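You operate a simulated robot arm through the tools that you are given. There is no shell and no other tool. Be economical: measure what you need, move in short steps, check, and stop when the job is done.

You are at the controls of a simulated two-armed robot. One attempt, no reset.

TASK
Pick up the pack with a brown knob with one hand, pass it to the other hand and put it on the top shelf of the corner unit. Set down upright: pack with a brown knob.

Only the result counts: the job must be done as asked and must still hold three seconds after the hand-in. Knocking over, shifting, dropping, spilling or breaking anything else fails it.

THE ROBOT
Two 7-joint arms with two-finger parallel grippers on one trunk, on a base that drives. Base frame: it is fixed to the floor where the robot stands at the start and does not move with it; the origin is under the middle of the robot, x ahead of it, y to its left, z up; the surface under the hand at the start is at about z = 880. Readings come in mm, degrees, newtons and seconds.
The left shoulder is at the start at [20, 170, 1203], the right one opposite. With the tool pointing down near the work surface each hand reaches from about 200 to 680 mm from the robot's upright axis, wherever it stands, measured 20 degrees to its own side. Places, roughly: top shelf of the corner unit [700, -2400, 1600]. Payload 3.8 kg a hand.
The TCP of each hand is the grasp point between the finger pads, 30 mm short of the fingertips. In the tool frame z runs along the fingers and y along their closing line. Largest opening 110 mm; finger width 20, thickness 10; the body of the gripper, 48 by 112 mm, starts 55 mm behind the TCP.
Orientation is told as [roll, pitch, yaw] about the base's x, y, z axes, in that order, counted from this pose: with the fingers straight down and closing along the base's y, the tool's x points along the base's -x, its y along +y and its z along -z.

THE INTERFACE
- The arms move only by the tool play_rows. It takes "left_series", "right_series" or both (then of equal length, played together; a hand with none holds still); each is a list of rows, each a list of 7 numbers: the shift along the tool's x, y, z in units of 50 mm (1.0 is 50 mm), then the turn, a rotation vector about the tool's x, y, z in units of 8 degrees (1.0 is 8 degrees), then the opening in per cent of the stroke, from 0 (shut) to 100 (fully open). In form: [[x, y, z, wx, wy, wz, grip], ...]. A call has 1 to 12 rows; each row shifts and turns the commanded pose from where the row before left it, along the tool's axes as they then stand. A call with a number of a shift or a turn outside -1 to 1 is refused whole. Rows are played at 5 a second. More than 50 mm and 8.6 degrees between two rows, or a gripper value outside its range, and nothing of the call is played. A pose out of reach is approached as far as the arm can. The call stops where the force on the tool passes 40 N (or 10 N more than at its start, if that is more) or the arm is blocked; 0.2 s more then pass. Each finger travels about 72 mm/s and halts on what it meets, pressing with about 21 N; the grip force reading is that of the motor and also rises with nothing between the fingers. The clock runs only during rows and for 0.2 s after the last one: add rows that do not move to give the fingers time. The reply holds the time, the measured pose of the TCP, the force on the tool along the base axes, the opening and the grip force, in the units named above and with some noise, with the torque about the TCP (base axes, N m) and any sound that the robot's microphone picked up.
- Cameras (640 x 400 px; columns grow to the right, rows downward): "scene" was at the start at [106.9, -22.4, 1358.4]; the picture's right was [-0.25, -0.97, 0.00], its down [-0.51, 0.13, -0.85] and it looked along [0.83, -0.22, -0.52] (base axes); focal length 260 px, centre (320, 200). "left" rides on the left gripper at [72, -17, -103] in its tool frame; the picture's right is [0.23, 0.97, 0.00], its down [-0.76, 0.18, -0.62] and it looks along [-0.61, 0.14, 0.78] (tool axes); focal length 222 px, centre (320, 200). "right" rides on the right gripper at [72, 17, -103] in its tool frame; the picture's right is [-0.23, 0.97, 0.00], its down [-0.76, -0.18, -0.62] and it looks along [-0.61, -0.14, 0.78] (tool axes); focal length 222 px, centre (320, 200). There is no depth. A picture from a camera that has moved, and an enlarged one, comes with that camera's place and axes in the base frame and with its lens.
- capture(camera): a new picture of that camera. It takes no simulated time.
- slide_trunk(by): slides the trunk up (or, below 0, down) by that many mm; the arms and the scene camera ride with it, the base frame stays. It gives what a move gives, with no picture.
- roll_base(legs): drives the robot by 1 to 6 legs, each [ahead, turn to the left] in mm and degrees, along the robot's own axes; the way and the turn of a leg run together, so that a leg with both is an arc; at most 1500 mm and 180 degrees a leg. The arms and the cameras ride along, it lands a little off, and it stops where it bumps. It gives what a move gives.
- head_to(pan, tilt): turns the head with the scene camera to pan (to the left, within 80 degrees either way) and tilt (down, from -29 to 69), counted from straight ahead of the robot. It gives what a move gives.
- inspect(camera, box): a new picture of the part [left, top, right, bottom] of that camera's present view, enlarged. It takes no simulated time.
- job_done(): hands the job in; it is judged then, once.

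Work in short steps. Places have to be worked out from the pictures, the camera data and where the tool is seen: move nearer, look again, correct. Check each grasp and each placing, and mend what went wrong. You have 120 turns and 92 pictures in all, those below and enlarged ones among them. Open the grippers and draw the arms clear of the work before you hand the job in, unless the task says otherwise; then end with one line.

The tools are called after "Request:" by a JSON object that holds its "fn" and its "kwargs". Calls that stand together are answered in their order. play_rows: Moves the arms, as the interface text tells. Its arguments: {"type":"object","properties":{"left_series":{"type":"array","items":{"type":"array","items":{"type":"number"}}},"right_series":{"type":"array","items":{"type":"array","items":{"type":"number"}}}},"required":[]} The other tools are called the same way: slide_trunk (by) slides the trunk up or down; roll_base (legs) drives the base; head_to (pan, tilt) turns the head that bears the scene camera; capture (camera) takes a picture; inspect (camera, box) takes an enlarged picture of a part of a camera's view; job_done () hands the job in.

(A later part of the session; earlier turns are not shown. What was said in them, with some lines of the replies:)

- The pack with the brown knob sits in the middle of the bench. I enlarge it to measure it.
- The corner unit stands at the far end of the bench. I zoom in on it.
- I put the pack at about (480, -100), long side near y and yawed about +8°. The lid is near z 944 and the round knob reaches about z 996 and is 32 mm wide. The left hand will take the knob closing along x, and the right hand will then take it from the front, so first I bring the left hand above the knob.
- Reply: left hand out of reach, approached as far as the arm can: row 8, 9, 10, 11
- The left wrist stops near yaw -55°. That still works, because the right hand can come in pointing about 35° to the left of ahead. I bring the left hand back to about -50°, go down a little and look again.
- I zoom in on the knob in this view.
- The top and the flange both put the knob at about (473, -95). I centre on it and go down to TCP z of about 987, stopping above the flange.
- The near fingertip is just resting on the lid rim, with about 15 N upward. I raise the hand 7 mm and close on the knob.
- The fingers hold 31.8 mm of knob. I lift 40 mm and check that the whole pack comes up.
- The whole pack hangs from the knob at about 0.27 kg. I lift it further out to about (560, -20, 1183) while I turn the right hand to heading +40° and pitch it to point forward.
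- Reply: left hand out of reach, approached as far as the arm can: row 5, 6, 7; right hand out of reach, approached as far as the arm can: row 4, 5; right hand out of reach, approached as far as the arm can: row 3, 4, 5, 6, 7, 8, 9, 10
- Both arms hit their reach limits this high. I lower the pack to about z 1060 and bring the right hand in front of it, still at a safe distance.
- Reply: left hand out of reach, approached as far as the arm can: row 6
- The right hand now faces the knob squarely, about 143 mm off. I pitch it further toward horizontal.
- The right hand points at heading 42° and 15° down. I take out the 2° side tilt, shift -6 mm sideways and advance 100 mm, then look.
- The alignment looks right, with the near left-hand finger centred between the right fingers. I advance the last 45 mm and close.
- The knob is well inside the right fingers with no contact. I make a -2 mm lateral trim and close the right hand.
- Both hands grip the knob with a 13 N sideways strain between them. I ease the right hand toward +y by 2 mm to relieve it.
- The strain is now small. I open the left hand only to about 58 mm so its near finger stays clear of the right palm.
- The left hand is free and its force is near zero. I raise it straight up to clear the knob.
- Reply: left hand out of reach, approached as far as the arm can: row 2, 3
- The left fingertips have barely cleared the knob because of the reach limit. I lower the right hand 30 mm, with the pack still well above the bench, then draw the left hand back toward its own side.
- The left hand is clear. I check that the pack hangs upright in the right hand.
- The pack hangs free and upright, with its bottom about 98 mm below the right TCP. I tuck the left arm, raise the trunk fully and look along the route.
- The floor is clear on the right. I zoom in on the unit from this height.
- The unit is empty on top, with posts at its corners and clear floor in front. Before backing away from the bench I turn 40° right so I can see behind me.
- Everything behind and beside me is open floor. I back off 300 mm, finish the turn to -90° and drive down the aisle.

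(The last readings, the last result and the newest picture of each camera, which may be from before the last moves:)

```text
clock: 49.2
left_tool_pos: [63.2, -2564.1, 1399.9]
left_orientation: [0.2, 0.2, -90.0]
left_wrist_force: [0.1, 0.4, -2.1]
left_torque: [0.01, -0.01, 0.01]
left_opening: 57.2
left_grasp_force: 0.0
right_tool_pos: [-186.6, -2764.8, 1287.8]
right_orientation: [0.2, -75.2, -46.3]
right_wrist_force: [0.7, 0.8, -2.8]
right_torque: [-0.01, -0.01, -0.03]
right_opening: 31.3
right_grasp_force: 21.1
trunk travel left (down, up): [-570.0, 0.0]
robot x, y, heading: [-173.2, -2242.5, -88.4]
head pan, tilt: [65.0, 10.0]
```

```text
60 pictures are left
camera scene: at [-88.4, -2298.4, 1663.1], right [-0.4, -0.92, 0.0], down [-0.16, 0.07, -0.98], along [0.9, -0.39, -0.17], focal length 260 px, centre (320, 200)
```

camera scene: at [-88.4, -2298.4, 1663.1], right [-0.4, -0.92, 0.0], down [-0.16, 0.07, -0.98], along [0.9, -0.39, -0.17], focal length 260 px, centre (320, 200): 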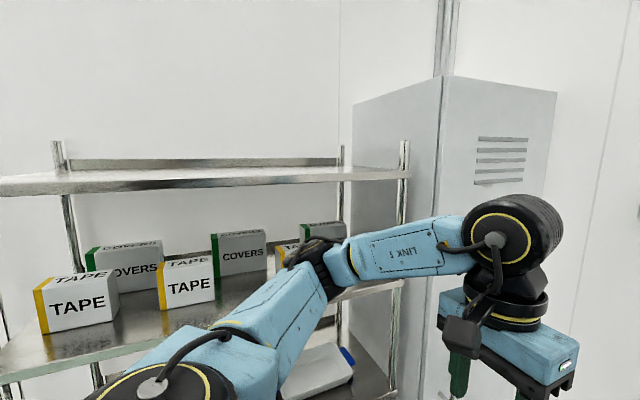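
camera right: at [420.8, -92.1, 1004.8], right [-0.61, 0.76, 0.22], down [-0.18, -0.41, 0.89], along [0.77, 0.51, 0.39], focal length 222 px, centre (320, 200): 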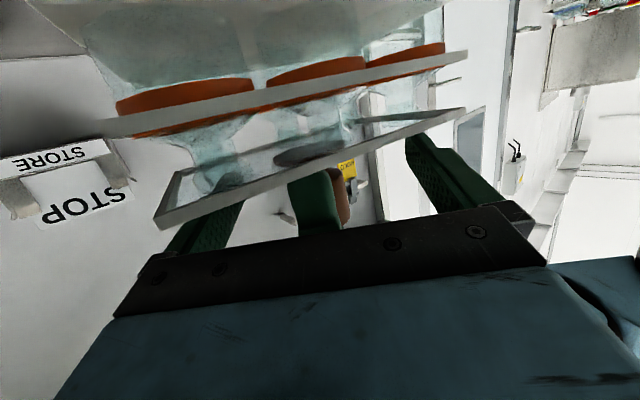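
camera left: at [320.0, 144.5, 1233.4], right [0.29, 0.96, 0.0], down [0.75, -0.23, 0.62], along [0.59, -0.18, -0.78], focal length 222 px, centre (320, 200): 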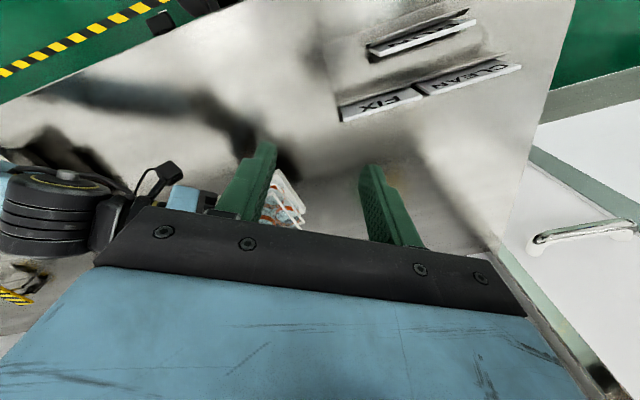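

The top shelf is bare, and its front edge is about 630 mm ahead of the robot axis in x. I turn left to face it.

Request:
{"fn": "roll_base", "kwargs": {"legs": [[0, 88.4]]}}

Request:
{"fn": "head_to", "kwargs": {"pan": 0, "tilt": 25}}

Request:
{"fn": "capture", "kwargs": {"camera": "scene"}}

```text
clock: 53.3
left_tool_pos: [160.0, -2016.2, 1400.4]
left_orientation: [0.2, 0.1, -2.0]
left_wrist_force: [-0.8, 0.1, -0.1]
left_torque: [0.01, -0.02, 0.01]
left_opening: 57.4
left_grasp_force: 0.2
right_tool_pos: [349.1, -2272.6, 1286.5]
right_orientation: [0.2, -75.2, 41.7]
right_wrist_force: [0.3, -0.3, -2.6]
right_torque: [0.0, 0.0, 0.03]
right_opening: 31.3
right_grasp_force: 21.3
trunk travel left (down, up): [-570.0, 0.0]
robot x, y, heading: [-171.2, -2240.4, -0.5]
head pan, tilt: [65.0, 10.0]
```

```text
clock: 54.7
left_tool_pos: [159.7, -2017.8, 1400.5]
left_orientation: [0.2, 0.1, -2.1]
left_wrist_force: [1.0, 0.8, 0.4]
left_torque: [-0.05, 0.03, 0.01]
left_opening: 57.4
left_grasp_force: 0.1
right_tool_pos: [349.3, -2272.5, 1287.0]
right_orientation: [0.2, -75.2, 41.6]
right_wrist_force: [-0.8, 0.5, -2.0]
right_torque: [-0.01, -0.02, 0.03]
right_opening: 31.2
right_grasp_force: 21.1
trunk travel left (down, up): [-570.0, 0.0]
robot x, y, heading: [-173.1, -2239.5, -0.6]
head pan, tilt: [0.0, 25.0]
```

```text
59 pictures are left
camera scene: at [-60.9, -2241.2, 1638.7], right [-0.01, -1.0, 0.0], down [-0.42, 0.0, -0.91], along [0.91, -0.01, -0.42], focal length 260 px, centre (320, 200)
```

scene: 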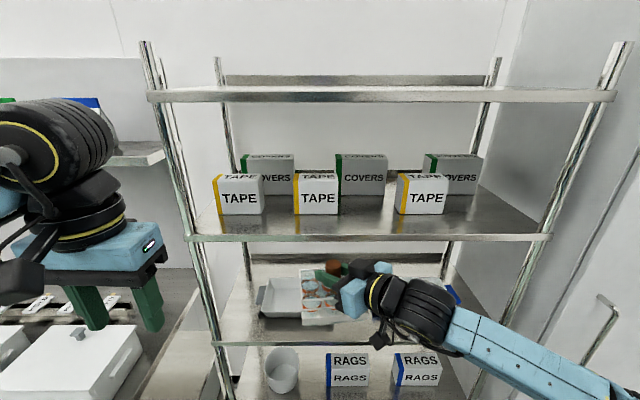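

From several sightlines the front edge is at x of about 478, running from y -1921 to -2806, with its top at about z 1610. I raise the pack straight up here, still clear in front of the unit.

Request:
{"fn": "play_rows", "kwargs": {"right_series": [[-0.77, 0, -0.204, 0, 0, 0, 0], [-0.77, 0, -0.204, 0, 0, 0, 0], [-0.77, 0, -0.204, 0, 0, 0, 0], [-0.77, 0, -0.204, 0, 0, 0, 0], [-0.77, 0, -0.204, 0, 0, 0, 0]]}}

Request:
{"fn": "capture", "kwargs": {"camera": "scene"}}

```text
clock: 55.9
left_tool_pos: [159.8, -2015.1, 1400.7]
left_orientation: [0.2, 0.1, -2.0]
left_wrist_force: [0.4, 0.2, 0.4]
left_torque: [0.0, -0.01, 0.01]
left_opening: 57.4
left_grasp_force: 0.2
right_tool_pos: [349.6, -2270.8, 1488.1]
right_orientation: [0.3, -75.1, 41.6]
right_wrist_force: [0.4, -0.1, -1.7]
right_torque: [0.03, 0.0, 0.0]
right_opening: 31.3
right_grasp_force: 21.6
trunk travel left (down, up): [-570.0, 0.0]
robot x, y, heading: [-172.7, -2240.6, -0.5]
head pan, tilt: [0.0, 25.0]
```

```text
58 pictures are left
camera scene: at [-61.2, -2240.8, 1638.7], right [-0.01, -1.0, 0.0], down [-0.42, 0.0, -0.91], along [0.91, -0.01, -0.42], focal length 260 px, centre (320, 200)
```

scene: 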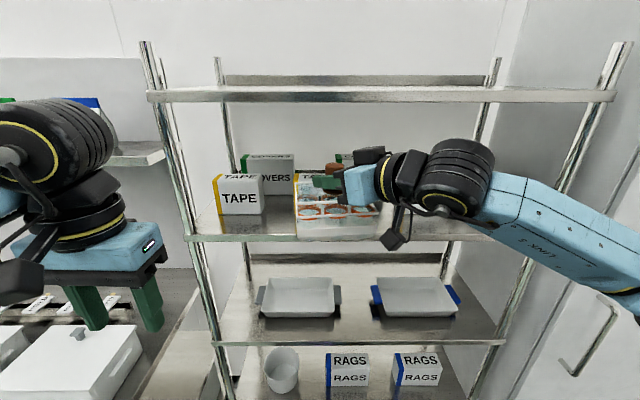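

That went well. I raise another 260 mm.

Request:
{"fn": "play_rows", "kwargs": {"right_series": [[-0.84, 0, -0.222, 0, 0, 0, 0], [-0.84, 0, -0.222, 0, 0, 0, 0], [-0.84, 0, -0.222, 0, 0, 0, 0], [-0.84, 0, -0.222, 0, 0, 0, 0], [-0.84, 0, -0.222, 0, 0, 0, 0], [-0.84, 0, -0.222, 0, 0, 0, 0]]}}

Request:
{"fn": "capture", "kwargs": {"camera": "scene"}}

```text
clock: 57.3
left_tool_pos: [158.9, -2016.1, 1400.6]
left_orientation: [0.2, 0.0, -2.1]
left_wrist_force: [-0.2, 0.9, -0.6]
left_torque: [-0.02, -0.01, -0.03]
left_opening: 57.2
left_grasp_force: 0.0
right_tool_pos: [348.3, -2271.6, 1744.9]
right_orientation: [-0.1, -75.1, 42.0]
right_wrist_force: [0.3, -0.5, -1.9]
right_torque: [0.02, 0.01, 0.0]
right_opening: 31.1
right_grasp_force: 20.8
trunk travel left (down, up): [-570.0, 0.0]
robot x, y, heading: [-172.7, -2239.1, -0.8]
head pan, tilt: [0.0, 25.0]
```

```text
57 pictures are left
camera scene: at [-61.5, -2240.5, 1638.8], right [-0.01, -1.0, 0.0], down [-0.42, 0.0, -0.91], along [0.91, -0.01, -0.42], focal length 260 px, centre (320, 200)
```

scene: 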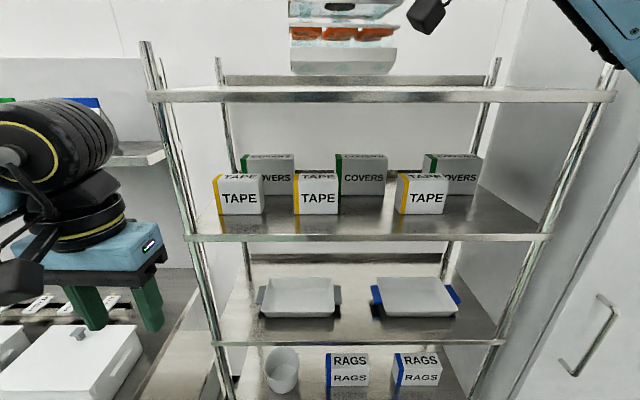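

The pack bottom is at about z 1647, above the shelf edge. I lift 15 mm more for margin and drive ahead 225 mm.

Request:
{"fn": "play_rows", "kwargs": {"right_series": [[-0.29, 0, -0.077, 0, 0, 0, 0], [0, 0, 0, 0, 0, 0, 0]]}}

Request:
{"fn": "roll_base", "kwargs": {"legs": [[120, 0], [105, 0]]}}

Request:
{"fn": "head_to", "kwargs": {"pan": 0, "tilt": 0}}

Request:
{"fn": "capture", "kwargs": {"camera": "scene"}}

Request:
{"fn": "capture", "kwargs": {"camera": "right"}}

```text
clock: 57.9
left_tool_pos: [159.6, -2016.6, 1400.5]
left_orientation: [0.3, 0.1, -2.1]
left_wrist_force: [-0.3, 0.0, -0.4]
left_torque: [-0.01, -0.02, 0.01]
left_opening: 57.3
left_grasp_force: 0.1
right_tool_pos: [349.5, -2271.8, 1758.3]
right_orientation: [0.2, -75.2, 41.5]
right_wrist_force: [0.4, -0.3, -2.8]
right_torque: [0.01, 0.0, 0.0]
right_opening: 31.2
right_grasp_force: 20.8
trunk travel left (down, up): [-570.0, 0.0]
robot x, y, heading: [-173.6, -2241.8, -0.7]
head pan, tilt: [0.0, 25.0]
```

```text
clock: 59.9
left_tool_pos: [386.3, -2018.3, 1400.3]
left_orientation: [0.3, 0.1, -1.8]
left_wrist_force: [0.0, -0.6, 1.0]
left_torque: [0.03, 0.01, 0.02]
left_opening: 57.3
left_grasp_force: 0.0
right_tool_pos: [574.8, -2272.4, 1757.9]
right_orientation: [0.2, -75.2, 41.8]
right_wrist_force: [0.5, 0.0, -3.1]
right_torque: [0.02, 0.0, -0.01]
right_opening: 31.4
right_grasp_force: 21.1
trunk travel left (down, up): [-570.0, 0.0]
robot x, y, heading: [53.1, -2239.7, -0.5]
head pan, tilt: [0.0, 25.0]
```

```text
clock: 60.8
left_tool_pos: [385.7, -2017.7, 1400.9]
left_orientation: [0.3, 0.2, -1.9]
left_wrist_force: [-0.8, -0.4, -0.4]
left_torque: [0.0, 0.02, -0.02]
left_opening: 57.1
left_grasp_force: 0.0
right_tool_pos: [574.4, -2272.6, 1759.3]
right_orientation: [0.1, -75.2, 41.9]
right_wrist_force: [-0.4, -0.5, -2.8]
right_torque: [-0.01, 0.04, 0.01]
right_opening: 31.4
right_grasp_force: 20.5
trunk travel left (down, up): [-570.0, 0.0]
robot x, y, heading: [51.9, -2244.2, -0.4]
head pan, tilt: [0.0, 0.0]
```

```text
56 pictures are left
camera scene: at [163.1, -2243.0, 1679.1], right [-0.01, -1.0, 0.0], down [0.0, 0.0, -1.0], along [1.0, -0.01, 0.0], focal length 260 px, centre (320, 200)
```

scene: 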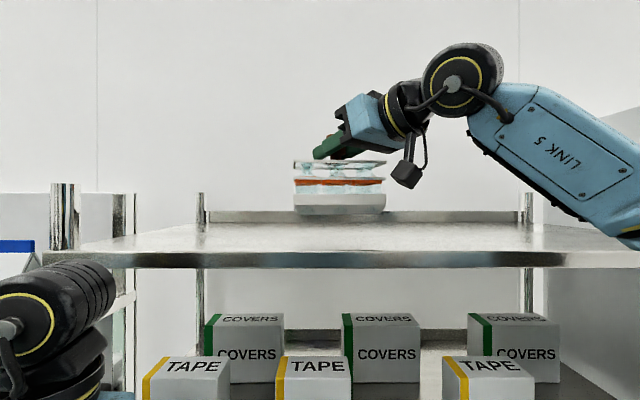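

```text
55 pictures are left
camera right: at [475.7, -2338.5, 1714.7], right [-0.61, 0.76, 0.22], down [-0.18, -0.41, 0.9], along [0.77, 0.5, 0.39], focal length 222 px, centre (320, 200)
```

right: 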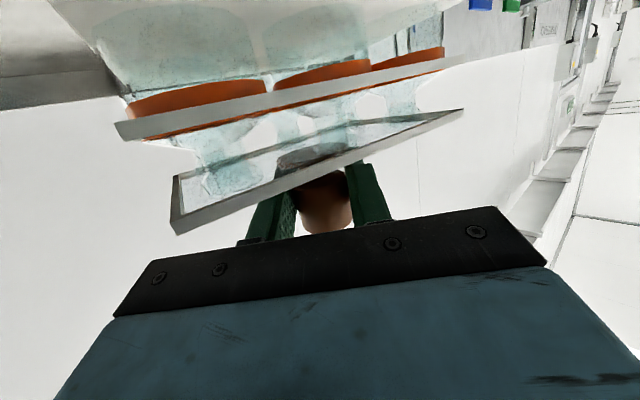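

The pack hovers about 45 mm above the shelf, just inside the front edge, which I put at about x 485 and z 1616. I reach 30 mm deeper and lower 28 mm.

Request:
{"fn": "play_rows", "kwargs": {"right_series": [[-0.057, -0.2, 0.215, 0, 0, 0, 0], [-0.057, -0.2, 0.215, 0, 0, 0, 0], [0.27, 0, 0.07, 0, 0, 0, 0], [0.27, 0, 0.07, 0, 0, 0, 0]]}}

Request:
{"fn": "inspect", "kwargs": {"camera": "scene", "box": [260, 100, 420, 280]}}

```text
clock: 61.8
left_tool_pos: [384.9, -2017.2, 1400.2]
left_orientation: [0.3, 0.1, -1.9]
left_wrist_force: [0.3, 0.5, -0.7]
left_torque: [0.0, 0.02, -0.01]
left_opening: 57.3
left_grasp_force: 0.0
right_tool_pos: [608.3, -2274.8, 1729.3]
right_orientation: [0.4, -75.2, 41.7]
right_wrist_force: [-0.3, -0.8, -2.8]
right_torque: [0.06, 0.02, 0.01]
right_opening: 31.3
right_grasp_force: 20.9
trunk travel left (down, up): [-570.0, 0.0]
robot x, y, heading: [55.0, -2243.6, -0.4]
head pan, tilt: [0.0, 0.0]
```

```text
2.22 times, centred on (340, 190) of scene
camera zoom: at [164.0, -2243.2, 1679.1], right [-0.01, -1.0, 0.0], down [0.0, 0.0, -1.0], along [1.0, -0.01, 0.0], focal length 578 px, centre (276, 222)
```

zoom: 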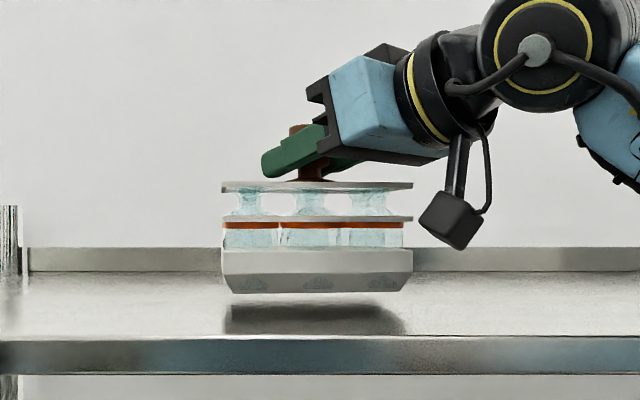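

The pack is level and its shadow shows a gap of about 15 mm. I lower 10 mm.

Request:
{"fn": "play_rows", "kwargs": {"right_series": [[0.097, 0, 0.026, 0, 0, 0, 0], [0.097, 0, 0.026, 0, 0, 0, 0], [0, 0, 0, 0, 0, 0, 0]]}}

Request:
{"fn": "inspect", "kwargs": {"camera": "scene", "box": [260, 100, 420, 280]}}

```text
clock: 62.6
left_tool_pos: [386.2, -2017.2, 1400.1]
left_orientation: [0.1, 0.1, -1.9]
left_wrist_force: [0.7, -0.2, 0.2]
left_torque: [0.03, 0.01, -0.01]
left_opening: 57.2
left_grasp_force: 0.1
right_tool_pos: [607.2, -2274.3, 1720.3]
right_orientation: [0.2, -75.2, 41.8]
right_wrist_force: [0.7, -0.5, -3.0]
right_torque: [-0.02, 0.02, 0.01]
right_opening: 31.2
right_grasp_force: 21.1
trunk travel left (down, up): [-570.0, 0.0]
robot x, y, heading: [54.4, -2238.7, -0.2]
head pan, tilt: [0.0, 0.0]
```

```text
2.22 times, centred on (340, 190) of scene
camera zoom: at [163.4, -2242.8, 1679.1], right [-0.01, -1.0, 0.0], down [0.0, 0.0, -1.0], along [1.0, -0.01, 0.0], focal length 578 px, centre (276, 222)
```

zoom: 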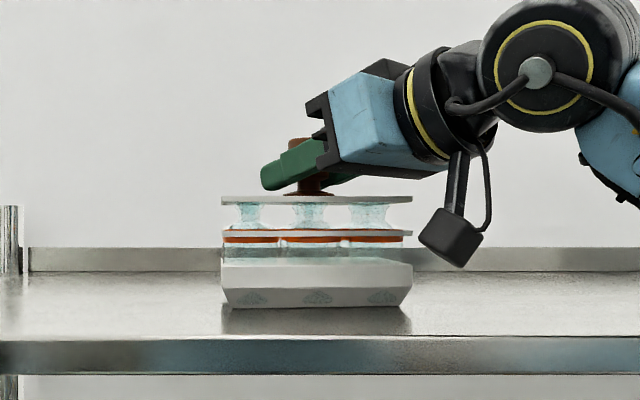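

The gap is still small. I go down in 3 mm steps and watch the force.

Request:
{"fn": "play_rows", "kwargs": {"right_series": [[0.058, 0, 0.015, 0, 0, 0, 0], [0, 0, 0, 0, 0, 0, 0]]}}

Request:
{"fn": "play_rows", "kwargs": {"right_series": [[0.058, 0, 0.015, 0, 0, 0, 0], [0, 0, 0, 0, 0, 0, 0]]}}

Request:
{"fn": "inspect", "kwargs": {"camera": "scene", "box": [260, 100, 420, 280]}}

```text
clock: 63.2
left_tool_pos: [386.4, -2017.9, 1399.3]
left_orientation: [0.2, 0.1, -1.9]
left_wrist_force: [0.1, -0.3, 0.4]
left_torque: [0.01, -0.01, -0.02]
left_opening: 57.1
left_grasp_force: 0.1
right_tool_pos: [606.7, -2275.0, 1719.4]
right_orientation: [0.0, -75.6, 42.1]
right_wrist_force: [3.7, 0.7, 12.0]
right_torque: [-0.25, 0.1, 0.08]
right_opening: 31.4
right_grasp_force: 20.8
trunk travel left (down, up): [-570.0, 0.0]
robot x, y, heading: [52.8, -2244.1, -0.6]
head pan, tilt: [0.0, 0.0]
```

```text
clock: 63.8
left_tool_pos: [384.3, -2017.6, 1400.8]
left_orientation: [0.3, 0.1, -1.9]
left_wrist_force: [0.2, -0.3, 0.0]
left_torque: [0.01, 0.02, -0.03]
left_opening: 57.0
left_grasp_force: 0.1
right_tool_pos: [605.7, -2273.7, 1715.6]
right_orientation: [0.0, -75.5, 41.9]
right_wrist_force: [4.3, -1.7, 17.4]
right_torque: [-0.01, -0.1, 0.08]
right_opening: 31.4
right_grasp_force: 21.2
trunk travel left (down, up): [-570.0, 0.0]
robot x, y, heading: [56.8, -2244.3, -0.2]
head pan, tilt: [0.0, 0.0]
```

```text
2.22 times, centred on (340, 190) of scene
camera zoom: at [162.8, -2243.3, 1679.2], right [-0.01, -1.0, 0.0], down [0.0, 0.0, -1.0], along [1.0, -0.01, 0.0], focal length 578 px, centre (276, 222)
```

zoom: 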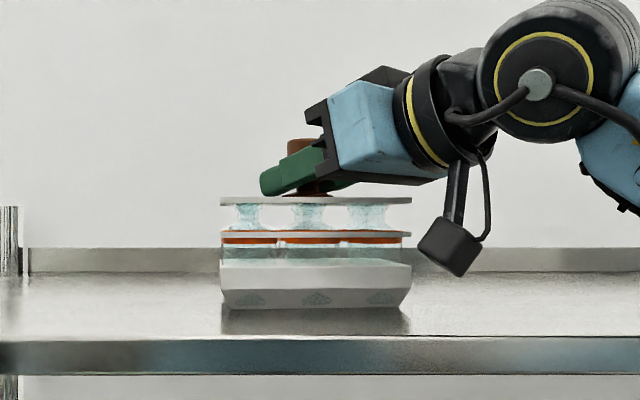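

The pack has landed, with 17 N of upward contact. I ease up 2 mm and open the right hand.

Request:
{"fn": "play_rows", "kwargs": {"right_series": [[-0.04, 0, -0.01, 0, 0, 0, 0], [0, 0, 0, 0, 0, 0, 0]]}}

Request:
{"fn": "play_rows", "kwargs": {"right_series": [[0, 0, 0, 0, 0, 0, 35], [0, 0, 0, 0, 0, 0, 60], [0, 0, 0, 0, 0, 0, 100], [0, 0, 0, 0, 0, 0, 100], [0, 0, 0, 0, 0, 0, 100]]}}

Request:
{"fn": "inspect", "kwargs": {"camera": "scene", "box": [260, 100, 420, 280]}}

```text
clock: 64.4
left_tool_pos: [383.9, -2017.5, 1401.0]
left_orientation: [0.4, 0.1, -1.9]
left_wrist_force: [-0.1, 0.7, 0.6]
left_torque: [-0.02, 0.01, 0.01]
left_opening: 57.0
left_grasp_force: 0.1
right_tool_pos: [605.3, -2273.6, 1715.7]
right_orientation: [0.3, -75.0, 41.7]
right_wrist_force: [-1.8, -1.9, 4.1]
right_torque: [0.12, -0.1, 0.0]
right_opening: 31.0
right_grasp_force: 20.9
trunk travel left (down, up): [-570.0, 0.0]
robot x, y, heading: [57.1, -2242.1, -0.1]
head pan, tilt: [0.0, 0.0]
```

```text
clock: 65.6
left_tool_pos: [386.3, -2016.0, 1400.4]
left_orientation: [0.3, 0.2, -1.9]
left_wrist_force: [0.2, -0.2, 0.3]
left_torque: [0.01, -0.01, -0.01]
left_opening: 57.3
left_grasp_force: 0.2
right_tool_pos: [606.1, -2272.3, 1717.0]
right_orientation: [0.2, -75.2, 41.9]
right_wrist_force: [-0.9, 0.2, 0.0]
right_torque: [-0.01, 0.02, -0.01]
right_opening: 109.9
right_grasp_force: 0.0
trunk travel left (down, up): [-570.0, 0.0]
robot x, y, heading: [54.6, -2242.0, -0.5]
head pan, tilt: [0.0, 0.0]
```

```text
2.22 times, centred on (340, 190) of scene
camera zoom: at [163.3, -2243.0, 1679.1], right [-0.01, -1.0, 0.0], down [0.0, 0.0, -1.0], along [1.0, -0.01, 0.0], focal length 578 px, centre (276, 222)
```

zoom: 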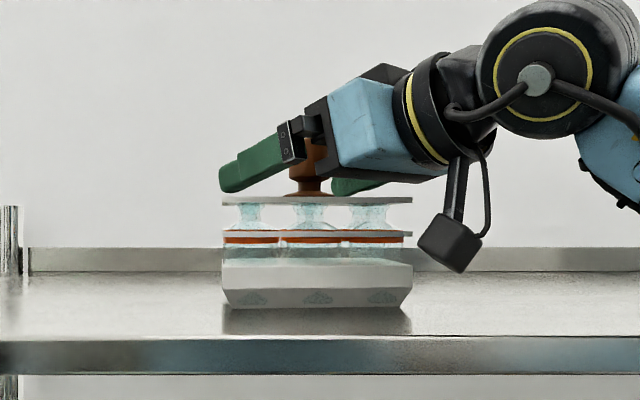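

The pack stands level and the fingers are free. I withdraw along the finger axis, back and slightly up.

Request:
{"fn": "play_rows", "kwargs": {"right_series": [[0, 0, -0.4, 0, 0, 0, 100], [0, 0, -0.7, 0, 0, 0, 100], [0, 0, -0.8, 0, 0, 0, 100], [-0.3, 0, -0.7, 0, 0, 0, 100]]}}

Request:
{"fn": "capture", "kwargs": {"camera": "scene"}}

```text
clock: 66.6
left_tool_pos: [385.8, -2018.2, 1400.6]
left_orientation: [0.3, 0.0, -1.9]
left_wrist_force: [0.0, 0.2, 0.5]
left_torque: [-0.02, -0.02, -0.01]
left_opening: 57.0
left_grasp_force: 0.1
right_tool_pos: [514.7, -2354.8, 1764.0]
right_orientation: [0.1, -75.3, 42.0]
right_wrist_force: [-0.8, -0.3, -0.5]
right_torque: [-0.03, -0.02, -0.01]
right_opening: 109.7
right_grasp_force: 0.0
trunk travel left (down, up): [-570.0, 0.0]
robot x, y, heading: [51.2, -2242.6, -0.4]
head pan, tilt: [0.0, 0.0]
```

```text
50 pictures are left
camera scene: at [162.3, -2243.2, 1679.2], right [-0.01, -1.0, 0.0], down [0.0, 0.0, -1.0], along [1.0, -0.01, 0.0], focal length 260 px, centre (320, 200)
```

scene: 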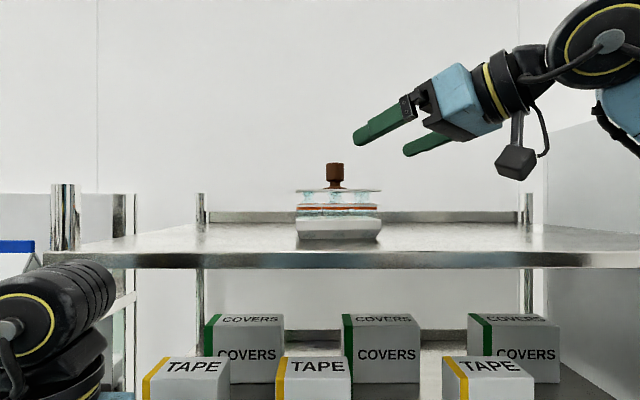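

The pack stands upright on the top shelf, away from the edge. I back the robot away to draw the arms clear and take a last look.

Request:
{"fn": "roll_base", "kwargs": {"legs": [[-250, 0]]}}

Request:
{"fn": "inspect", "kwargs": {"camera": "scene", "box": [240, 120, 440, 260]}}

```text
clock: 68.4
left_tool_pos: [141.3, -2018.4, 1399.9]
left_orientation: [0.3, 0.3, -2.5]
left_wrist_force: [-1.4, -0.4, 1.3]
left_torque: [0.01, -0.01, 0.0]
left_opening: 57.1
left_grasp_force: 0.0
right_tool_pos: [268.3, -2356.2, 1763.5]
right_orientation: [0.2, -75.1, 41.1]
right_wrist_force: [0.3, 0.3, -0.5]
right_torque: [0.01, -0.01, 0.0]
right_opening: 110.0
right_grasp_force: 0.0
trunk travel left (down, up): [-570.0, 0.0]
robot x, y, heading: [-196.4, -2238.6, -0.8]
head pan, tilt: [0.0, 0.0]
```

```text
2.86 times, centred on (340, 190) of scene
camera zoom: at [-83.4, -2241.0, 1679.0], right [-0.02, -1.0, 0.0], down [0.0, 0.0, -1.0], along [1.0, -0.02, 0.0], focal length 744 px, centre (263, 229)
```

zoom: 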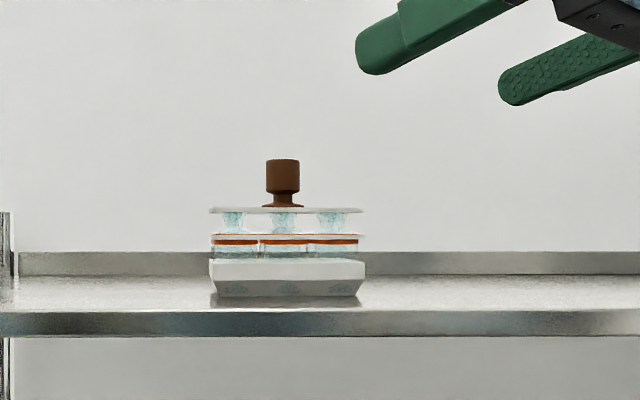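

The pack stands level and free. I open the left gripper fully so both are open, then hand in.

Request:
{"fn": "play_rows", "kwargs": {"left_series": [[0, 0, 0, 0, 0, 0, 75], [0, 0, 0, 0, 0, 0, 100], [0, 0, 0, 0, 0, 0, 100]]}}

Request:
{"fn": "job_done", "kwargs": {}}

```text
clock: 69.2
left_tool_pos: [140.2, -2018.0, 1400.3]
left_orientation: [0.3, 0.2, -2.5]
left_wrist_force: [-0.3, 0.1, -0.5]
left_torque: [-0.03, -0.05, -0.02]
left_opening: 110.1
left_grasp_force: 0.0
right_tool_pos: [267.6, -2356.7, 1764.5]
right_orientation: [0.1, -75.2, 41.1]
right_wrist_force: [-0.7, -0.5, -0.2]
right_torque: [-0.01, 0.0, -0.04]
right_opening: 110.1
right_grasp_force: 0.1
trunk travel left (down, up): [-570.0, 0.0]
robot x, y, heading: [-195.0, -2239.2, -1.1]
head pan, tilt: [0.0, 0.0]
```

```text
The job is handed in.
```

I picked up the pack with the brown knob with the left hand, passed it to the right hand and set it upright on the top shelf of the corner unit; both grippers are open, the arms are clear, and the job is handed in.
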